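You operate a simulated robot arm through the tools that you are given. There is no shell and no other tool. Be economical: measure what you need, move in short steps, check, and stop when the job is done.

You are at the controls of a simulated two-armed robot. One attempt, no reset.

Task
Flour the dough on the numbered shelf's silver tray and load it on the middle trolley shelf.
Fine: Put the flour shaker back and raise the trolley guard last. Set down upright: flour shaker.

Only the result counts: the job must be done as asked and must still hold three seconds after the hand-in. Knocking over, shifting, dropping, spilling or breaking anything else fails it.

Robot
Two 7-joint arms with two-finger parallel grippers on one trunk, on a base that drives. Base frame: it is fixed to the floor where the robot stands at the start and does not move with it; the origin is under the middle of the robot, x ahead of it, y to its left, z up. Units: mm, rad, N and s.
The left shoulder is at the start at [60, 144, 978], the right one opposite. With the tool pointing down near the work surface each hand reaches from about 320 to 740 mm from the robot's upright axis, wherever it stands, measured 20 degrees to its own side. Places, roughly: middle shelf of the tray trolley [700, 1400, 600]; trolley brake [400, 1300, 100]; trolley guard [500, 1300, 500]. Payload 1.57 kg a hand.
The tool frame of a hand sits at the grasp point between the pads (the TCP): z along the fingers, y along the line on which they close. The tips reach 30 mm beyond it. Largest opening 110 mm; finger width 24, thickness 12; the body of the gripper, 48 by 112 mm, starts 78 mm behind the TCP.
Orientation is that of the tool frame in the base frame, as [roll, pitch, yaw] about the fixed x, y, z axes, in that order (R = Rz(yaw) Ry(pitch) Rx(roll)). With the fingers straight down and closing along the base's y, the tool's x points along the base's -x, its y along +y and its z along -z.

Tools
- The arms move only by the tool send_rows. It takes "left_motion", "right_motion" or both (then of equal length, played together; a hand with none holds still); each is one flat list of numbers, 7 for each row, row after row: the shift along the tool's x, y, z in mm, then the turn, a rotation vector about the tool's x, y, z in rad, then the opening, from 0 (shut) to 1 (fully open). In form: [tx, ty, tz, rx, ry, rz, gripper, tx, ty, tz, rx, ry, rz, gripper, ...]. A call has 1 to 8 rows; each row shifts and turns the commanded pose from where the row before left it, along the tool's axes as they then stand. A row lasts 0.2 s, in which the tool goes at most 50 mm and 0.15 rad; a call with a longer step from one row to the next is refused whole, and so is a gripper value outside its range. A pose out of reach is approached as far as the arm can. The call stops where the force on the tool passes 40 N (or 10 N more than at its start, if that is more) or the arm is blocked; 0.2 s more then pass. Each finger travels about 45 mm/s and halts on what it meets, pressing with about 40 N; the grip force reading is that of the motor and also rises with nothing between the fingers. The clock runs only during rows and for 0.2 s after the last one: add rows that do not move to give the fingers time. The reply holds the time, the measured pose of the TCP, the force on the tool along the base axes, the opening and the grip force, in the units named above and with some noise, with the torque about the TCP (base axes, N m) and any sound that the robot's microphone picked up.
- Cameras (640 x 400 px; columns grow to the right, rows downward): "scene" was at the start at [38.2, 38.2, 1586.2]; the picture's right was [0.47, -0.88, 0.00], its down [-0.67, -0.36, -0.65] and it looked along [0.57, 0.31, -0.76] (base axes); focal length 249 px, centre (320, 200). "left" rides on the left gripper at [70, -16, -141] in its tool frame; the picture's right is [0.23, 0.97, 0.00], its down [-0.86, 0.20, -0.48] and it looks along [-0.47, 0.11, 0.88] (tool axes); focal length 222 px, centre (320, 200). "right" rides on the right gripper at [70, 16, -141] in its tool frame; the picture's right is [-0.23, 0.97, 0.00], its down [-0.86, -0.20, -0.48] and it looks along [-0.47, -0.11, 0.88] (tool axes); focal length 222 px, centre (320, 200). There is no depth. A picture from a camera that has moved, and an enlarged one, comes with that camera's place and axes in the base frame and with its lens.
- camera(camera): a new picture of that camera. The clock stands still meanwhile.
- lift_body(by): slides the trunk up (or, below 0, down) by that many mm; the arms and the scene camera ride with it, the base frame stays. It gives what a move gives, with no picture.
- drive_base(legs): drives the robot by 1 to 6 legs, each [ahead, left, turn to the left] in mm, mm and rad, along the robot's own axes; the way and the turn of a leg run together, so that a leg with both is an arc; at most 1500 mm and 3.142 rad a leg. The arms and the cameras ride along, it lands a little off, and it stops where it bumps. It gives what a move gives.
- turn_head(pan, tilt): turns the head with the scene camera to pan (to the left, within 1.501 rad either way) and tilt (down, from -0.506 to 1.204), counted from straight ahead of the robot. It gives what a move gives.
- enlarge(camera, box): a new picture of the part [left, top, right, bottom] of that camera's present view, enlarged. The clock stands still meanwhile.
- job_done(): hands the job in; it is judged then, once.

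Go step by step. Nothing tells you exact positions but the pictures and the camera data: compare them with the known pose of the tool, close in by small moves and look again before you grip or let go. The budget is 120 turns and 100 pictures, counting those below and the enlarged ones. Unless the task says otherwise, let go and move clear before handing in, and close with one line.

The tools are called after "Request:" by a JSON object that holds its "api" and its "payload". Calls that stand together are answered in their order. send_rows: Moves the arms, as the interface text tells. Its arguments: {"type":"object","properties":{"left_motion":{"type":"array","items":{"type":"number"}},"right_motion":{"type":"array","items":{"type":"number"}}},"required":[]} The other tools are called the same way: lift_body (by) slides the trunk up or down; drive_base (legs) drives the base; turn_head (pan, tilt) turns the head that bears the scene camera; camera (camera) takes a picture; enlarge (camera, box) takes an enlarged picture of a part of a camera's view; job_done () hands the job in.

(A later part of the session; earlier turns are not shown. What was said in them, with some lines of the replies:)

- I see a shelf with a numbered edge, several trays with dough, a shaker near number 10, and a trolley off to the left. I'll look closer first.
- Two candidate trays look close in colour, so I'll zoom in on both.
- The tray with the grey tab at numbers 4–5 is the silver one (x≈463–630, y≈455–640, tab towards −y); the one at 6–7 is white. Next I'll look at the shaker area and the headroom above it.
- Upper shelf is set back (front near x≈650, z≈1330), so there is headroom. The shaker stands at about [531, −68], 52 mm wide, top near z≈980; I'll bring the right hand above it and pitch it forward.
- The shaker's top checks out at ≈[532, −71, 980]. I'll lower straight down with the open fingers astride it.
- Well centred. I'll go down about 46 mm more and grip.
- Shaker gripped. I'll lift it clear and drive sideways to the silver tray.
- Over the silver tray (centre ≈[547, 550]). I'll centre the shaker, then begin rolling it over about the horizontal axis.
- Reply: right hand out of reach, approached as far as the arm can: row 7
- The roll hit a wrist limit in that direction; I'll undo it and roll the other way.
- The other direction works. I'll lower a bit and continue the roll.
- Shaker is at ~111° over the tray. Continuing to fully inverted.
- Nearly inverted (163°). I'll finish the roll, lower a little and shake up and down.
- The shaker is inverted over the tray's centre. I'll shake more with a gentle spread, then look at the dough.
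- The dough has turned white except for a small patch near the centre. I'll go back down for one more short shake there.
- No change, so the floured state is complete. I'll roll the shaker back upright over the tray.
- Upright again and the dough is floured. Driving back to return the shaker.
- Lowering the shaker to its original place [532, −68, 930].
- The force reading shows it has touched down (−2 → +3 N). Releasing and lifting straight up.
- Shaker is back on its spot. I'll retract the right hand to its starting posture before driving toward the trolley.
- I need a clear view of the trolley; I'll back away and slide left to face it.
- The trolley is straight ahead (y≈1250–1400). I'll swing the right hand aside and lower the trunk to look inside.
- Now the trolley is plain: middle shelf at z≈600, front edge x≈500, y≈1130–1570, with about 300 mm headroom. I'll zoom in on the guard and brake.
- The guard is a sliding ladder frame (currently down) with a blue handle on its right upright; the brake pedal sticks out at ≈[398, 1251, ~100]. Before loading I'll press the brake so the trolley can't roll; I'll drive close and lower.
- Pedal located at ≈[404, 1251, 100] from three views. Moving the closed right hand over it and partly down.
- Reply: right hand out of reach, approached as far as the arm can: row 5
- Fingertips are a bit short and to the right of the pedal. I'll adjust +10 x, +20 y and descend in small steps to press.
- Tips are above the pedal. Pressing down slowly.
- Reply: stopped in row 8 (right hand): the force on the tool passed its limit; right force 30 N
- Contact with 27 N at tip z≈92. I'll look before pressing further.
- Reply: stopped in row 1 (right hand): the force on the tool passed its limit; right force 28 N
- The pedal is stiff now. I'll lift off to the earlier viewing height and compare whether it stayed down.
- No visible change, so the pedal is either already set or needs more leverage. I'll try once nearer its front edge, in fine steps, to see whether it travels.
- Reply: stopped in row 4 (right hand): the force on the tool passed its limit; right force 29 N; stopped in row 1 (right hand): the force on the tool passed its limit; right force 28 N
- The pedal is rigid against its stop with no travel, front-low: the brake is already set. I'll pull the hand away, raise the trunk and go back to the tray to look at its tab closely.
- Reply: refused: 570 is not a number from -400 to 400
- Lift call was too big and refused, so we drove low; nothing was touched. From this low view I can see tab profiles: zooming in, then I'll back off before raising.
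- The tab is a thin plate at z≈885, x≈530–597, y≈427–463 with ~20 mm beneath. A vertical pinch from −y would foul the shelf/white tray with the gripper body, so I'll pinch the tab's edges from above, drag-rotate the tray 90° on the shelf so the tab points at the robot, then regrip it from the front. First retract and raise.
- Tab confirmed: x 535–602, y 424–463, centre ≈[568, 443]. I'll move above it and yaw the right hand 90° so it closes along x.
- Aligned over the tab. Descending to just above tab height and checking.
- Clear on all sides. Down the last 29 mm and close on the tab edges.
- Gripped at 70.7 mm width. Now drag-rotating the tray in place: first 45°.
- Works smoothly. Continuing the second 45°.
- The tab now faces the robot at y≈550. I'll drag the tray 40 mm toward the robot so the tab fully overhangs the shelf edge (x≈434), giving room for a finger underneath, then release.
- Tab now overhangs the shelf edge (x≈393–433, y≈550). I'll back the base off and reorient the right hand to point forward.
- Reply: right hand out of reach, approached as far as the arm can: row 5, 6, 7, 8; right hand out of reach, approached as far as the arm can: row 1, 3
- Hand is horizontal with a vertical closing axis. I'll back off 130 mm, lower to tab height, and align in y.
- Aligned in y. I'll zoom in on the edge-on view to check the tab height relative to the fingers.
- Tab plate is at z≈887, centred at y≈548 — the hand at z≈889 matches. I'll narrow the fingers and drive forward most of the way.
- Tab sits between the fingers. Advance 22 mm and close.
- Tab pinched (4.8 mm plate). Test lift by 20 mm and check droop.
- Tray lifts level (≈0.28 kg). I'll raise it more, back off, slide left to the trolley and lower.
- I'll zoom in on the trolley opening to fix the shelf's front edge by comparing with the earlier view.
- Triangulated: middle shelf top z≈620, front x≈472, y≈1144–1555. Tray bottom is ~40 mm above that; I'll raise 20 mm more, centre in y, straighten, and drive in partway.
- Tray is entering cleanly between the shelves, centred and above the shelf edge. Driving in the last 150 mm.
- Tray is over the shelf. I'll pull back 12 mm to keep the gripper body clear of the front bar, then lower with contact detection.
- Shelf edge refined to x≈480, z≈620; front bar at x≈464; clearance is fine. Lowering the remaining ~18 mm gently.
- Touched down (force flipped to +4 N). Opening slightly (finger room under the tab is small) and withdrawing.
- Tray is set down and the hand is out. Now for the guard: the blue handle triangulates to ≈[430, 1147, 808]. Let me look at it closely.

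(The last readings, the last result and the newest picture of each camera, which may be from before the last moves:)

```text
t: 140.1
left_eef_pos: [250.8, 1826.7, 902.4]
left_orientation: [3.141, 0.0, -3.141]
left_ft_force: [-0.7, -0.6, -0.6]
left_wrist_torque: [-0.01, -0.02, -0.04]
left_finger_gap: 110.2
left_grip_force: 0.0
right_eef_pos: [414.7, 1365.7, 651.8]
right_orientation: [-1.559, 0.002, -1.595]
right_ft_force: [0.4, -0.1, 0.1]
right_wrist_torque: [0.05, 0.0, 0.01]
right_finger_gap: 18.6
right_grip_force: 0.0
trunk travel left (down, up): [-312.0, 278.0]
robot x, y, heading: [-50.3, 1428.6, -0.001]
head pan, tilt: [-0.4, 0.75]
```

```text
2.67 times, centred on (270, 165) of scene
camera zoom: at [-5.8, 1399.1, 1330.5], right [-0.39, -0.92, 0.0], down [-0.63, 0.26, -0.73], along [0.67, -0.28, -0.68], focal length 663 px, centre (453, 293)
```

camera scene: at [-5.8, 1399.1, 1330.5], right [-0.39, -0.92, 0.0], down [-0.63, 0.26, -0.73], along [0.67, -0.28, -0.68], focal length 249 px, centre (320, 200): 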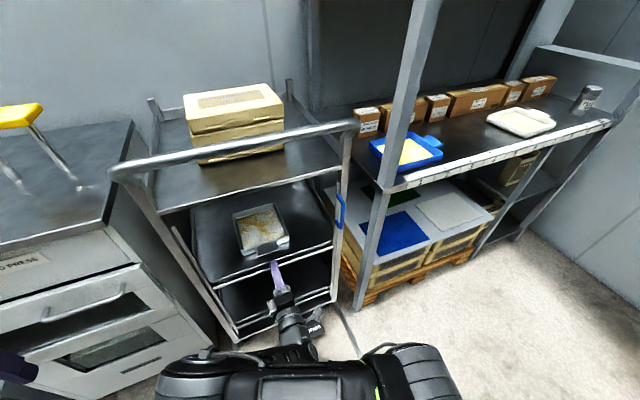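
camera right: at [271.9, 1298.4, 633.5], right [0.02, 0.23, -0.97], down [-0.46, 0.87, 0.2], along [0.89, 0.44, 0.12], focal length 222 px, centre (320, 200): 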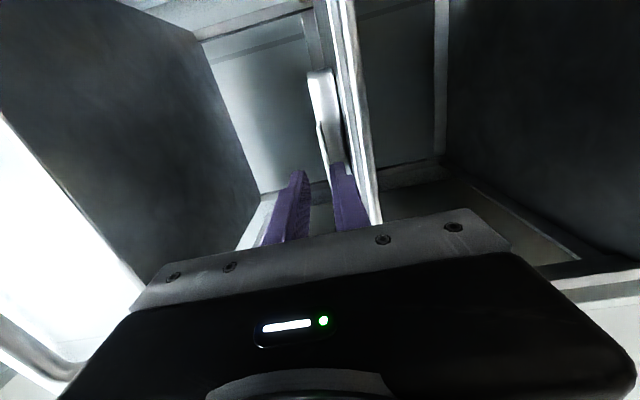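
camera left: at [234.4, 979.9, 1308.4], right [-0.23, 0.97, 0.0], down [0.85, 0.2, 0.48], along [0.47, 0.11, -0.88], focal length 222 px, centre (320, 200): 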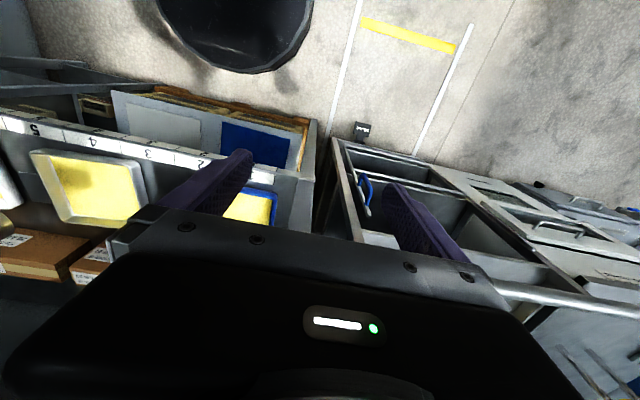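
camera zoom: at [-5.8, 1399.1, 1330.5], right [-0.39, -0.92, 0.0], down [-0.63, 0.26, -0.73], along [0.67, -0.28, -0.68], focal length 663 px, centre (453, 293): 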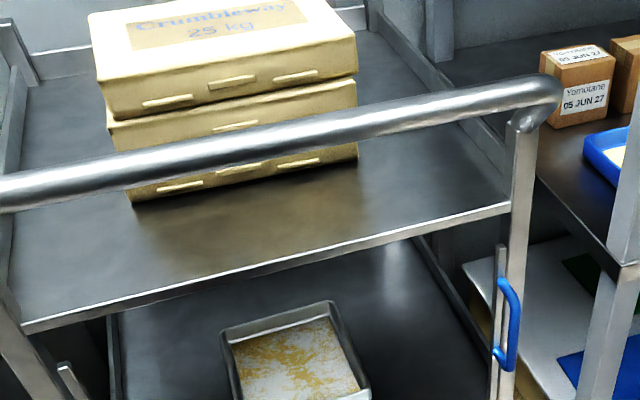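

Handle is a vertical D-loop protruding toward the robot, its bar at ≈[425, 1147, 811]. I'll back off, shift right, raise the trunk and roll the hand so the fingers close sideways on it.

Request:
{"api": "drive_base", "payload": {"legs": [[-150, 0, 0], [0, -215, 0]]}}

Request:
{"api": "lift_body", "payload": {"by": 155}}

Request:
{"api": "send_rows", "payload": {"right_motion": [0, 0, 0, 0, 0, 0.1428, 0.5, 0, 0, 0, 0, 0, 0.1428, 0.6, 0, 0, 0, 0, 0, 0.1428, 0.6, 0, 0, 0, 0, 0, 0.1428, 0.6, 0, 0, 0, 0, 0, 0.1428, 0.6, 0, 0, 0, 0, 0, 0.1428, 0.6]}}

Request:
{"api": "send_rows", "payload": {"right_motion": [0, 0, 0, 0, 0, 0.1428, 0.6, 0, 0, 0, 0, 0, 0.1428, 0.6, 0, 0, 0, 0, 0, 0.1428, 0.6, 0, 0, 0, 0, 0, 0.1428, 0.6, 0, 0, 0, 0, 0, 0.1428, 0.6]}}

Request:
{"api": "camera", "payload": {"camera": "right"}}

Request:
{"api": "camera", "payload": {"camera": "scene"}}

```text
t: 142.7
left_eef_pos: [103.1, 1618.4, 902.6]
left_orientation: [3.141, -0.003, -3.138]
left_ft_force: [0.7, 0.7, -0.6]
left_wrist_torque: [0.03, -0.02, 0.01]
left_finger_gap: 109.8
left_grip_force: 0.1
right_eef_pos: [268.9, 1159.0, 653.1]
right_orientation: [-1.56, 0.001, -1.587]
right_ft_force: [-0.3, -0.4, 0.4]
right_wrist_torque: [-0.01, -0.01, 0.01]
right_finger_gap: 18.8
right_grip_force: 0.0
trunk travel left (down, up): [-312.0, 278.0]
robot x, y, heading: [-198.9, 1218.8, 0.001]
head pan, tilt: [-0.4, 0.75]
```

```text
t: 144.4
left_eef_pos: [101.8, 1618.7, 1057.2]
left_orientation: [-3.14, 0.0, -3.136]
left_ft_force: [0.3, -0.2, -0.1]
left_wrist_torque: [-0.01, 0.02, -0.03]
left_finger_gap: 109.9
left_grip_force: 0.0
right_eef_pos: [268.5, 1159.3, 808.2]
right_orientation: [-1.557, 0.004, -1.588]
right_ft_force: [-0.4, -0.7, 1.3]
right_wrist_torque: [-0.02, 0.01, 0.04]
right_finger_gap: 18.5
right_grip_force: 0.1
trunk travel left (down, up): [-467.0, 123.0]
robot x, y, heading: [-199.0, 1220.0, 0.01]
head pan, tilt: [-0.4, 0.75]
```

```text
t: 145.8
left_eef_pos: [101.1, 1619.6, 1058.3]
left_orientation: [3.141, -0.001, -3.138]
left_ft_force: [0.2, -0.2, 0.9]
left_wrist_torque: [0.01, -0.04, -0.01]
left_finger_gap: 109.9
left_grip_force: 0.0
right_eef_pos: [267.7, 1158.6, 808.3]
right_orientation: [-1.548, 0.863, -1.571]
right_ft_force: [-0.5, -0.8, 0.7]
right_wrist_torque: [-0.01, 0.0, 0.01]
right_finger_gap: 66.0
right_grip_force: 0.1
trunk travel left (down, up): [-467.0, 123.0]
robot x, y, heading: [-197.9, 1225.2, 0.007]
head pan, tilt: [-0.4, 0.75]
```

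```text
t: 147.1
left_eef_pos: [103.6, 1618.0, 1057.9]
left_orientation: [-3.141, -0.001, -3.137]
left_ft_force: [0.4, 0.8, 0.0]
left_wrist_torque: [0.01, 0.01, -0.01]
left_finger_gap: 109.9
left_grip_force: 0.0
right_eef_pos: [334.7, 1279.4, 886.1]
right_orientation: [-1.32, 1.565, -1.34]
right_ft_force: [-0.2, -0.1, 0.9]
right_wrist_torque: [0.02, 0.02, -0.01]
right_finger_gap: 66.2
right_grip_force: 0.2
right hand out of reach, approached as far as the arm can: row 1, 2, 3, 4, 5
trunk travel left (down, up): [-467.0, 123.0]
robot x, y, heading: [-200.8, 1220.9, 0.007]
head pan, tilt: [-0.4, 0.75]
```

```text
18 pictures are left
camera right: at [192.3, 1297.7, 816.1], right [0.02, 0.97, 0.22], down [-0.48, -0.19, 0.86], along [0.88, -0.13, 0.47], focal length 222 px, centre (320, 200)
```

right: 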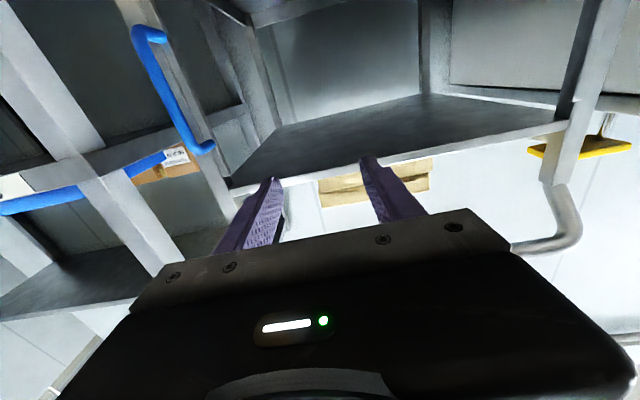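

```text
17 pictures are left
camera scene: at [-153.2, 1189.1, 1485.5], right [-0.38, -0.92, 0.0], down [-0.63, 0.26, -0.73], along [0.68, -0.28, -0.68], focal length 249 px, centre (320, 200)
```

scene: 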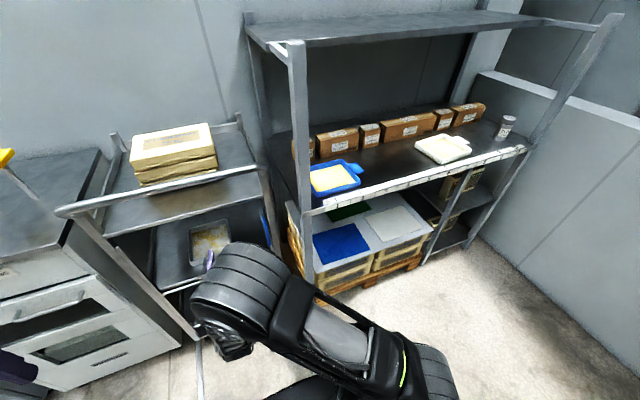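

The hand drifted up-left when it hit a reach limit, but its orientation is now right (forward, closing sideways). I'll use the base and trunk to bring it to the handle.

Request:
{"api": "drive_base", "payload": {"legs": [[-20, -130, -0.007]]}}

Request:
{"api": "lift_body", "payload": {"by": -75}}

Request:
{"api": "camera", "payload": {"camera": "right"}}

```text
t: 148.3
left_eef_pos: [86.3, 1484.8, 1057.4]
left_orientation: [3.139, 0.0, 3.14]
left_ft_force: [0.7, 0.4, 0.9]
left_wrist_torque: [0.03, 0.0, 0.01]
left_finger_gap: 110.1
left_grip_force: 0.0
right_eef_pos: [315.6, 1143.8, 885.3]
right_orientation: [-1.319, 1.565, -1.35]
right_ft_force: [1.1, 0.4, -0.7]
right_wrist_torque: [-0.02, -0.01, 0.05]
right_finger_gap: 66.3
right_grip_force: 0.0
trunk travel left (down, up): [-467.0, 123.0]
robot x, y, heading: [-219.8, 1087.7, 0.003]
head pan, tilt: [-0.4, 0.75]
```

```text
t: 149.5
left_eef_pos: [86.1, 1485.0, 982.7]
left_orientation: [-3.141, -0.001, 3.14]
left_ft_force: [-0.3, -0.5, -1.0]
left_wrist_torque: [0.0, 0.01, -0.01]
left_finger_gap: 109.9
left_grip_force: 0.1
right_eef_pos: [315.6, 1143.4, 811.1]
right_orientation: [-1.356, 1.565, -1.386]
right_ft_force: [-0.1, 0.7, -0.2]
right_wrist_torque: [-0.03, -0.02, -0.02]
right_finger_gap: 66.0
right_grip_force: 0.1
trunk travel left (down, up): [-392.0, 198.0]
robot x, y, heading: [-219.8, 1084.4, -0.0]
head pan, tilt: [-0.4, 0.75]
```

```text
16 pictures are left
camera right: at [173.5, 1164.1, 741.0], right [0.03, 0.97, 0.22], down [-0.48, -0.18, 0.86], along [0.87, -0.13, 0.47], focal length 222 px, centre (320, 200)
```

right: 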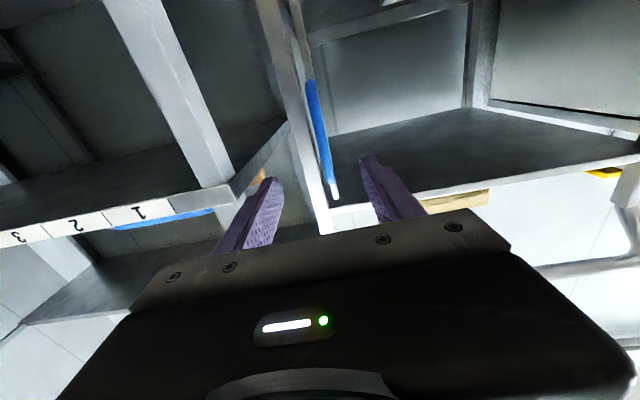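

Handle bar is at y≈1143, z≈741–862; hand at y 1143, z 811 — lined up. Narrow fingers a little and move forward in two steps.

Request:
{"api": "send_rows", "payload": {"right_motion": [0, 0, 0, 0, 0, 0, 0.45, 0, 0, 0, 0, 0, 0, 0.45]}}

Request:
{"api": "drive_base", "payload": {"legs": [[70, 0, 0]]}}

Request:
{"api": "camera", "payload": {"camera": "right"}}

```text
t: 150.1
left_eef_pos: [86.1, 1487.2, 982.8]
left_orientation: [3.141, -0.002, 3.14]
left_ft_force: [0.9, -1.1, 0.5]
left_wrist_torque: [-0.02, 0.03, -0.02]
left_finger_gap: 109.9
left_grip_force: 0.0
right_eef_pos: [315.2, 1145.3, 810.7]
right_orientation: [-1.382, 1.564, -1.412]
right_ft_force: [-0.2, -0.4, 1.6]
right_wrist_torque: [0.02, -0.02, 0.04]
right_finger_gap: 49.3
right_grip_force: 0.0
trunk travel left (down, up): [-392.0, 198.0]
robot x, y, heading: [-220.9, 1089.2, -0.001]
head pan, tilt: [-0.4, 0.75]
```

```text
t: 151.1
left_eef_pos: [154.7, 1485.8, 982.0]
left_orientation: [3.14, -0.002, 3.14]
left_ft_force: [1.2, -0.2, -0.6]
left_wrist_torque: [-0.01, 0.03, 0.02]
left_finger_gap: 110.0
left_grip_force: 0.0
right_eef_pos: [383.9, 1143.6, 810.2]
right_orientation: [-1.526, 1.564, -1.556]
right_ft_force: [-1.1, -0.4, -0.5]
right_wrist_torque: [0.02, 0.01, 0.01]
right_finger_gap: 49.3
right_grip_force: 0.0
trunk travel left (down, up): [-392.0, 198.0]
robot x, y, heading: [-149.7, 1089.4, 0.002]
head pan, tilt: [-0.4, 0.75]
```

```text
15 pictures are left
camera right: at [242.4, 1164.2, 740.5], right [0.03, 0.97, 0.22], down [-0.48, -0.18, 0.86], along [0.87, -0.13, 0.47], focal length 222 px, centre (320, 200)
```

right: 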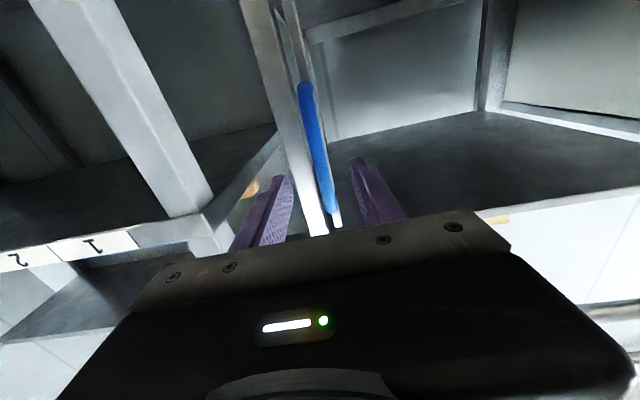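

Handle is between the fingers. Advance 22 mm more and close.

Request:
{"api": "send_rows", "payload": {"right_motion": [0, 0, 11, 0, 0, 0, 0.45, 0, 0, 11, 0, 0, 0, 0.45, 0, 0, 0, 0, 0, 0, 0.1, 0, 0, 0, 0, 0, 0, 0, 0, 0, 0, 0, 0, 0, 0, 0, 0, 0, 0, 0, 0, 0]}}

Request:
{"api": "camera", "payload": {"camera": "right"}}

```text
t: 152.5
left_eef_pos: [154.2, 1487.4, 982.8]
left_orientation: [3.141, -0.001, 3.14]
left_ft_force: [-0.1, 0.5, 0.0]
left_wrist_torque: [0.06, -0.01, 0.0]
left_finger_gap: 109.9
left_grip_force: 0.1
right_eef_pos: [404.8, 1145.7, 811.2]
right_orientation: [-1.365, 1.567, -1.391]
right_ft_force: [1.4, 6.6, 0.1]
right_wrist_torque: [0.42, 0.11, 0.16]
right_finger_gap: 11.6
right_grip_force: 28.4
trunk travel left (down, up): [-392.0, 198.0]
robot x, y, heading: [-152.7, 1087.9, 0.001]
head pan, tilt: [-0.4, 0.75]
```

```text
14 pictures are left
camera right: at [263.2, 1165.3, 741.0], right [0.03, 0.97, 0.22], down [-0.48, -0.18, 0.86], along [0.87, -0.13, 0.47], focal length 222 px, centre (320, 200)
```

right: 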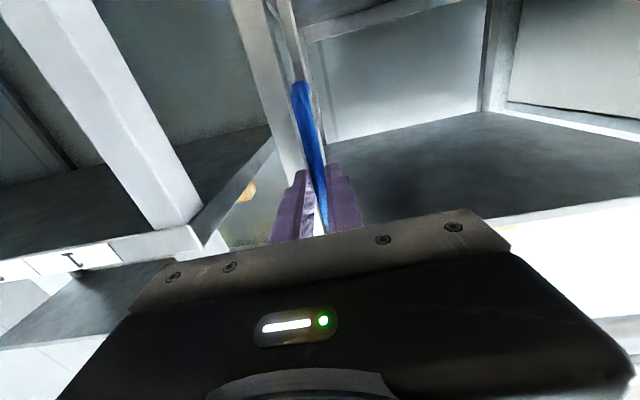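

Handle gripped (11.6 mm). Raising the guard gently.

Request:
{"api": "send_rows", "payload": {"right_motion": [-10, 0, 0, 0, 0, 0, 0, -12, 0, 0, 0, 0, 0, 0, -12, 0, 0, 0, 0, 0, 0, -12, 0, 0, 0, 0, 0, 0]}}

```text
t: 153.5
left_eef_pos: [152.4, 1488.0, 983.2]
left_orientation: [-3.142, -0.001, 3.139]
left_ft_force: [0.2, 0.1, -0.9]
left_wrist_torque: [0.01, 0.03, 0.0]
left_finger_gap: 109.9
left_grip_force: 0.0
right_eef_pos: [404.3, 1145.6, 859.0]
right_orientation: [-1.077, 1.561, -1.104]
right_ft_force: [-6.5, 10.6, 1.6]
right_wrist_torque: [0.49, 0.56, 0.3]
right_finger_gap: 11.7
right_grip_force: 29.3
trunk travel left (down, up): [-392.0, 198.0]
robot x, y, heading: [-148.0, 1088.2, 0.001]
head pan, tilt: [-0.4, 0.75]
```

Moved 48 mm with little force; checking whether the guard is following.

Request:
{"api": "turn_head", "payload": {"pan": 0.2, "tilt": 0.7}}

Request:
{"api": "camera", "payload": {"camera": "scene"}}

```text
t: 154.5
left_eef_pos: [152.9, 1487.5, 982.2]
left_orientation: [-3.14, 0.001, 3.14]
left_ft_force: [0.1, 0.1, -0.5]
left_wrist_torque: [-0.01, 0.0, -0.03]
left_finger_gap: 110.0
left_grip_force: 0.0
right_eef_pos: [404.6, 1145.2, 858.2]
right_orientation: [-1.131, 1.564, -1.158]
right_ft_force: [-4.9, 13.6, 2.6]
right_wrist_torque: [0.46, -0.86, 0.33]
right_finger_gap: 11.7
right_grip_force: 29.4
trunk travel left (down, up): [-392.0, 198.0]
robot x, y, heading: [-153.0, 1091.5, 0.003]
head pan, tilt: [0.201, 0.7]
```

```text
13 pictures are left
camera scene: at [-98.3, 1108.8, 1414.8], right [0.2, -0.98, 0.0], down [-0.63, -0.13, -0.77], along [0.75, 0.15, -0.64], focal length 249 px, centre (320, 200)
```

scene: 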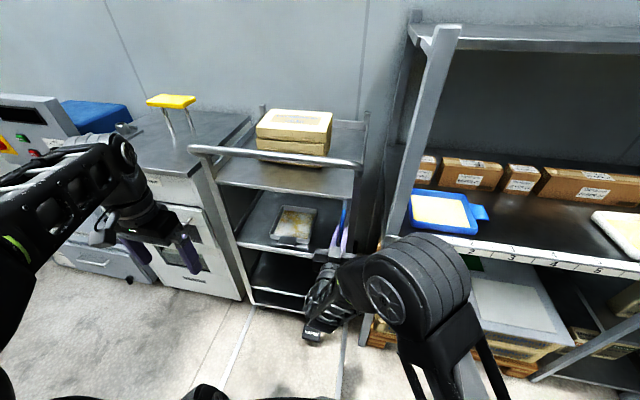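

Request:
{"api": "enlarge", "payload": {"camera": "scene", "box": [190, 140, 390, 320]}}

```text
2.22 times, centred on (290, 230) of scene
camera zoom: at [-98.3, 1108.8, 1414.8], right [0.2, -0.98, 0.0], down [-0.63, -0.13, -0.77], along [0.75, 0.15, -0.64], focal length 552 px, centre (387, 133)
```

zoom: 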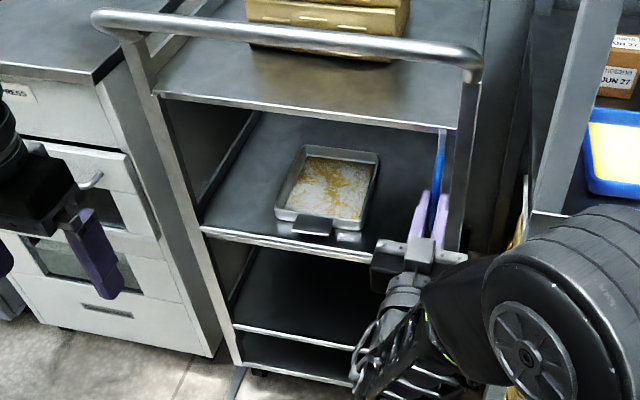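

The handle appears higher than before; I'll check with the hand camera.

Request:
{"api": "camera", "payload": {"camera": "right"}}

```text
11 pictures are left
camera right: at [263.4, 1165.3, 787.6], right [0.03, 0.97, 0.22], down [-0.49, -0.18, 0.85], along [0.87, -0.13, 0.47], focal length 222 px, centre (320, 200)
```

right: 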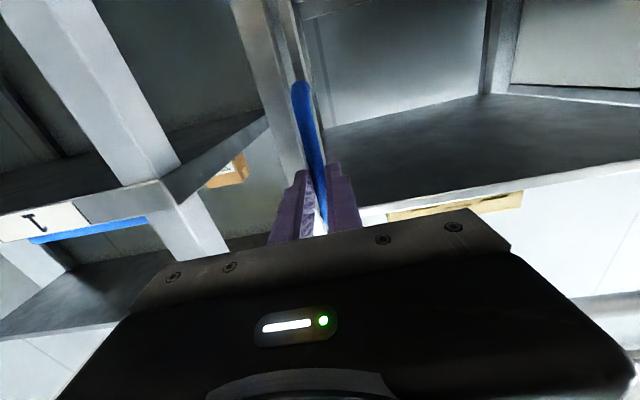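

The guard follows the hand (handle same spot in the hand view). Continue raising until it meets its stop.

Request:
{"api": "send_rows", "payload": {"right_motion": [-12, 0, 0, 0, 0, 0, 0, -12, 0, 0, 0, 0, 0, 0, -12, 0, 0, 0, 0, 0, 0, -12, 0, 0, 0, 0, 0, 0, -12, 0, 0, 0, 0, 0, 0, -12, 0, 0, 0, 0, 0, 0]}}

```text
t: 155.9
left_eef_pos: [153.8, 1485.1, 983.2]
left_orientation: [-3.14, 0.002, 3.137]
left_ft_force: [-0.1, 0.5, 0.5]
left_wrist_torque: [-0.01, -0.01, -0.01]
left_finger_gap: 110.0
left_grip_force: 0.1
right_eef_pos: [406.8, 1140.4, 931.9]
right_orientation: [-0.459, 1.563, -0.496]
right_ft_force: [-0.3, 0.1, -0.7]
right_wrist_torque: [-0.02, -0.04, 0.0]
right_finger_gap: 0.0
right_grip_force: 20.8
trunk travel left (down, up): [-392.0, 198.0]
robot x, y, heading: [-153.4, 1088.5, -0.002]
head pan, tilt: [0.201, 0.7]
```

The fingers slipped off the handle; I'll look where the guard is.

Request:
{"api": "enlarge", "payload": {"camera": "scene", "box": [190, 140, 390, 320]}}

Request:
{"api": "camera", "payload": {"camera": "right"}}

```text
2.22 times, centred on (290, 230) of scene
camera zoom: at [-97.8, 1106.1, 1415.3], right [0.2, -0.98, 0.0], down [-0.63, -0.13, -0.77], along [0.75, 0.15, -0.64], focal length 552 px, centre (387, 133)
```

zoom: 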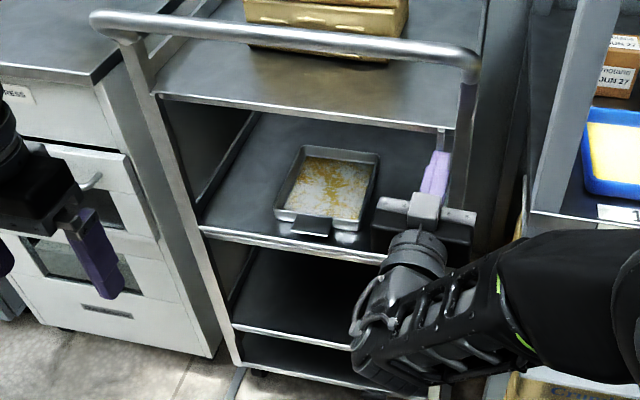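

```text
9 pictures are left
camera right: at [266.2, 1161.9, 861.1], right [0.04, 0.97, 0.22], down [-0.49, -0.18, 0.85], along [0.87, -0.14, 0.47], focal length 222 px, centre (320, 200)
```

right: 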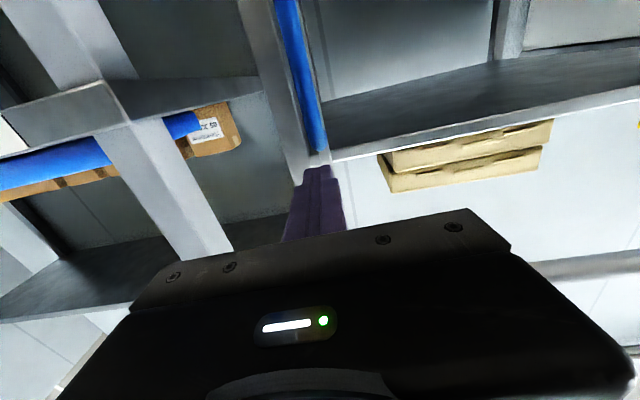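

The guard has stayed ≈48 mm up (handle top now ≈906). I'll open, come back down around the bar, regrip and raise slowly while watching the force.

Request:
{"api": "send_rows", "payload": {"right_motion": [0, 4, 0, 0, 0, 0, 0.45, 0, 0, 0, 0, 0, 0, 0.45, 0, 0, 0, 0, 0, 0, 0.45, 28, 0, 0, 0, 0, 0, 0.45, 28, 0, 0, 0, 0, 0, 0.45, 28, 0, 0, 0, 0, 0, 0.45, 0, 0, 4, 0, 0, 0, 0.45]}}

Request:
{"api": "send_rows", "payload": {"right_motion": [0, 0, 0, 0, 0, 0, 0, 0, 0, 0, 0, 0, 0, 0, 0, 0, 0, 0, 0, 0, 0, 0, 0, 0, 0, 0, 0, 0]}}

Request:
{"api": "send_rows", "payload": {"right_motion": [-5, 0, 0, 0, 0, 0, 0, -5, 0, 0, 0, 0, 0, 0]}}

Request:
{"api": "send_rows", "payload": {"right_motion": [-5, 0, 0, 0, 0, 0, 0, -5, 0, 0, 0, 0, 0, 0]}}

```text
t: 157.5
left_eef_pos: [154.2, 1484.5, 983.0]
left_orientation: [3.14, -0.002, 3.14]
left_ft_force: [0.4, 0.3, -0.2]
left_wrist_torque: [-0.02, 0.01, 0.01]
left_finger_gap: 110.4
left_grip_force: 0.1
right_eef_pos: [409.9, 1147.8, 845.3]
right_orientation: [-1.401, 1.564, -1.429]
right_ft_force: [0.0, -0.4, -0.6]
right_wrist_torque: [0.02, -0.02, 0.01]
right_finger_gap: 49.4
right_grip_force: 0.0
trunk travel left (down, up): [-392.0, 198.0]
robot x, y, heading: [-147.2, 1086.2, 0.002]
head pan, tilt: [0.201, 0.7]
```

```text
t: 158.5
left_eef_pos: [154.2, 1486.4, 983.3]
left_orientation: [3.139, -0.003, 3.141]
left_ft_force: [-0.3, -0.2, -0.2]
left_wrist_torque: [-0.01, 0.01, 0.01]
left_finger_gap: 110.3
left_grip_force: 0.0
right_eef_pos: [411.0, 1145.6, 844.4]
right_orientation: [-1.392, 1.566, -1.423]
right_ft_force: [-1.5, -7.1, -1.1]
right_wrist_torque: [0.41, -0.25, -0.17]
right_finger_gap: 11.7
right_grip_force: 28.8
trunk travel left (down, up): [-392.0, 198.0]
robot x, y, heading: [-149.5, 1087.2, 0.005]
head pan, tilt: [0.201, 0.7]
```

```text
t: 159.1
left_eef_pos: [155.8, 1483.5, 982.6]
left_orientation: [3.138, -0.002, 3.139]
left_ft_force: [0.6, 0.0, -0.3]
left_wrist_torque: [0.01, 0.0, 0.0]
left_finger_gap: 109.7
left_grip_force: 0.1
right_eef_pos: [410.5, 1146.1, 851.8]
right_orientation: [-2.21, 1.56, -2.238]
right_ft_force: [-2.1, -11.2, -19.7]
right_wrist_torque: [0.74, 0.37, -0.21]
right_finger_gap: 12.2
right_grip_force: 29.5
trunk travel left (down, up): [-392.0, 198.0]
robot x, y, heading: [-153.0, 1088.8, 0.001]
head pan, tilt: [0.201, 0.7]
```

```text
t: 159.7
left_eef_pos: [155.5, 1484.6, 982.5]
left_orientation: [3.14, -0.003, 3.138]
left_ft_force: [-0.6, 0.5, -0.9]
left_wrist_torque: [-0.01, 0.03, 0.03]
left_finger_gap: 109.9
left_grip_force: 0.1
right_eef_pos: [410.8, 1145.2, 862.8]
right_orientation: [-2.009, 1.565, -2.038]
right_ft_force: [1.8, -13.1, -20.4]
right_wrist_torque: [0.51, 0.38, -0.21]
right_finger_gap: 11.9
right_grip_force: 29.2
trunk travel left (down, up): [-392.0, 198.0]
robot x, y, heading: [-150.1, 1089.3, 0.004]
head pan, tilt: [0.201, 0.7]
```

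Now the guard resists with 20 N: it's at its upper stop. I'll simply open the fingers in place and back straight out.

Request:
{"api": "send_rows", "payload": {"right_motion": [0, 0, 0, 0, 0, 0, 0.3, 0, 0, 0, 0, 0, 0, 0.5, 0, 0, 0, 0, 0, 0, 0.5, 0, 0, -20, 0, 0, 0, 0.5, 0, 0, -20, 0, 0, 0, 0.5]}}

Request:
{"api": "drive_base", "payload": {"legs": [[-250, 0, 0]]}}

Request:
{"api": "turn_head", "payload": {"pan": 0.2, "tilt": 0.5}}

Request:
{"api": "camera", "payload": {"camera": "scene"}}

```text
t: 160.9
left_eef_pos: [153.7, 1487.4, 982.4]
left_orientation: [-3.141, 0.0, 3.14]
left_ft_force: [0.9, 1.5, 0.5]
left_wrist_torque: [0.01, -0.02, 0.04]
left_finger_gap: 109.9
left_grip_force: 0.1
right_eef_pos: [368.7, 1147.9, 865.9]
right_orientation: [-1.338, 1.564, -1.367]
right_ft_force: [-0.6, 0.4, -0.6]
right_wrist_torque: [0.0, 0.03, 0.03]
right_finger_gap: 54.8
right_grip_force: 0.1
trunk travel left (down, up): [-392.0, 198.0]
robot x, y, heading: [-150.9, 1087.0, 0.002]
head pan, tilt: [0.201, 0.7]
```

```text
t: 162.7
left_eef_pos: [-96.7, 1487.1, 983.5]
left_orientation: [-3.141, -0.001, -3.135]
left_ft_force: [0.6, -0.4, -0.6]
left_wrist_torque: [-0.01, 0.01, 0.02]
left_finger_gap: 110.1
left_grip_force: 0.1
right_eef_pos: [118.0, 1150.6, 865.4]
right_orientation: [-1.314, 1.562, -1.338]
right_ft_force: [0.1, -0.7, 0.7]
right_wrist_torque: [-0.01, 0.0, 0.02]
right_finger_gap: 55.0
right_grip_force: 0.0
trunk travel left (down, up): [-392.0, 198.0]
robot x, y, heading: [-402.7, 1091.3, 0.008]
head pan, tilt: [0.201, 0.7]
```

```text
t: 163.4
left_eef_pos: [-98.3, 1487.7, 982.1]
left_orientation: [-3.141, -0.001, -3.136]
left_ft_force: [-0.4, 0.7, 0.0]
left_wrist_torque: [0.01, -0.01, 0.01]
left_finger_gap: 110.0
left_grip_force: 0.0
right_eef_pos: [118.7, 1149.5, 864.5]
right_orientation: [-1.411, 1.566, -1.433]
right_ft_force: [-0.5, 0.3, -0.3]
right_wrist_torque: [0.0, 0.0, 0.0]
right_finger_gap: 54.9
right_grip_force: 0.0
trunk travel left (down, up): [-392.0, 198.0]
robot x, y, heading: [-400.8, 1086.8, 0.008]
head pan, tilt: [0.201, 0.499]
```

```text
8 pictures are left
camera scene: at [-340.6, 1108.3, 1432.4], right [0.21, -0.98, 0.0], down [-0.47, -0.1, -0.88], along [0.86, 0.18, -0.48], focal length 249 px, centre (320, 200)
```

scene: 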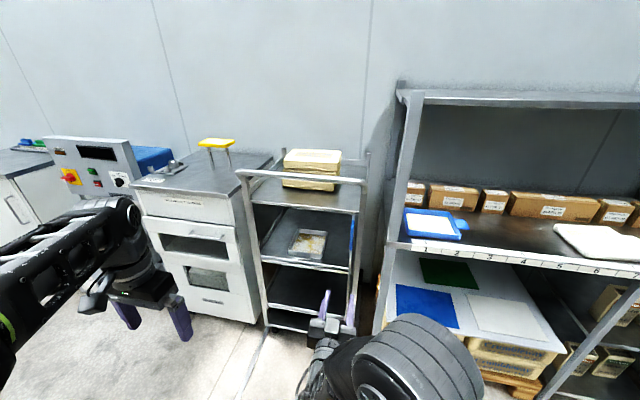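

Request:
{"api": "enlarge", "payload": {"camera": "scene", "box": [230, 150, 390, 330]}}

```text
2.22 times, centred on (310, 240) of scene
camera zoom: at [-340.6, 1108.3, 1432.4], right [0.21, -0.98, 0.0], down [-0.47, -0.1, -0.88], along [0.86, 0.18, -0.48], focal length 552 px, centre (342, 111)
```

zoom: 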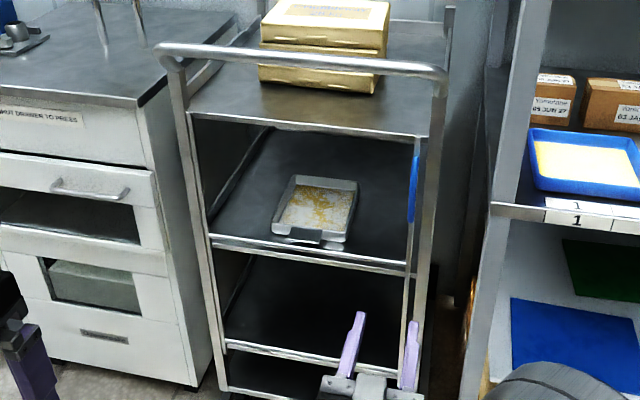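

The guard bar now stands above the middle shelf's edge in front of the tray and holds by itself. The floured tray is on the middle shelf, the shaker is back upright, and both hands are clear, so I'm handing in.

Request:
{"api": "job_done", "payload": {}}

```text
The job is handed in.
```

The dough in the silver tray is floured, and the tray is on the middle trolley shelf. The flour shaker is back upright in its place. I raised the trolley guard last: it lifted about 50 mm, resisted further lifting, and stayed up on its own.
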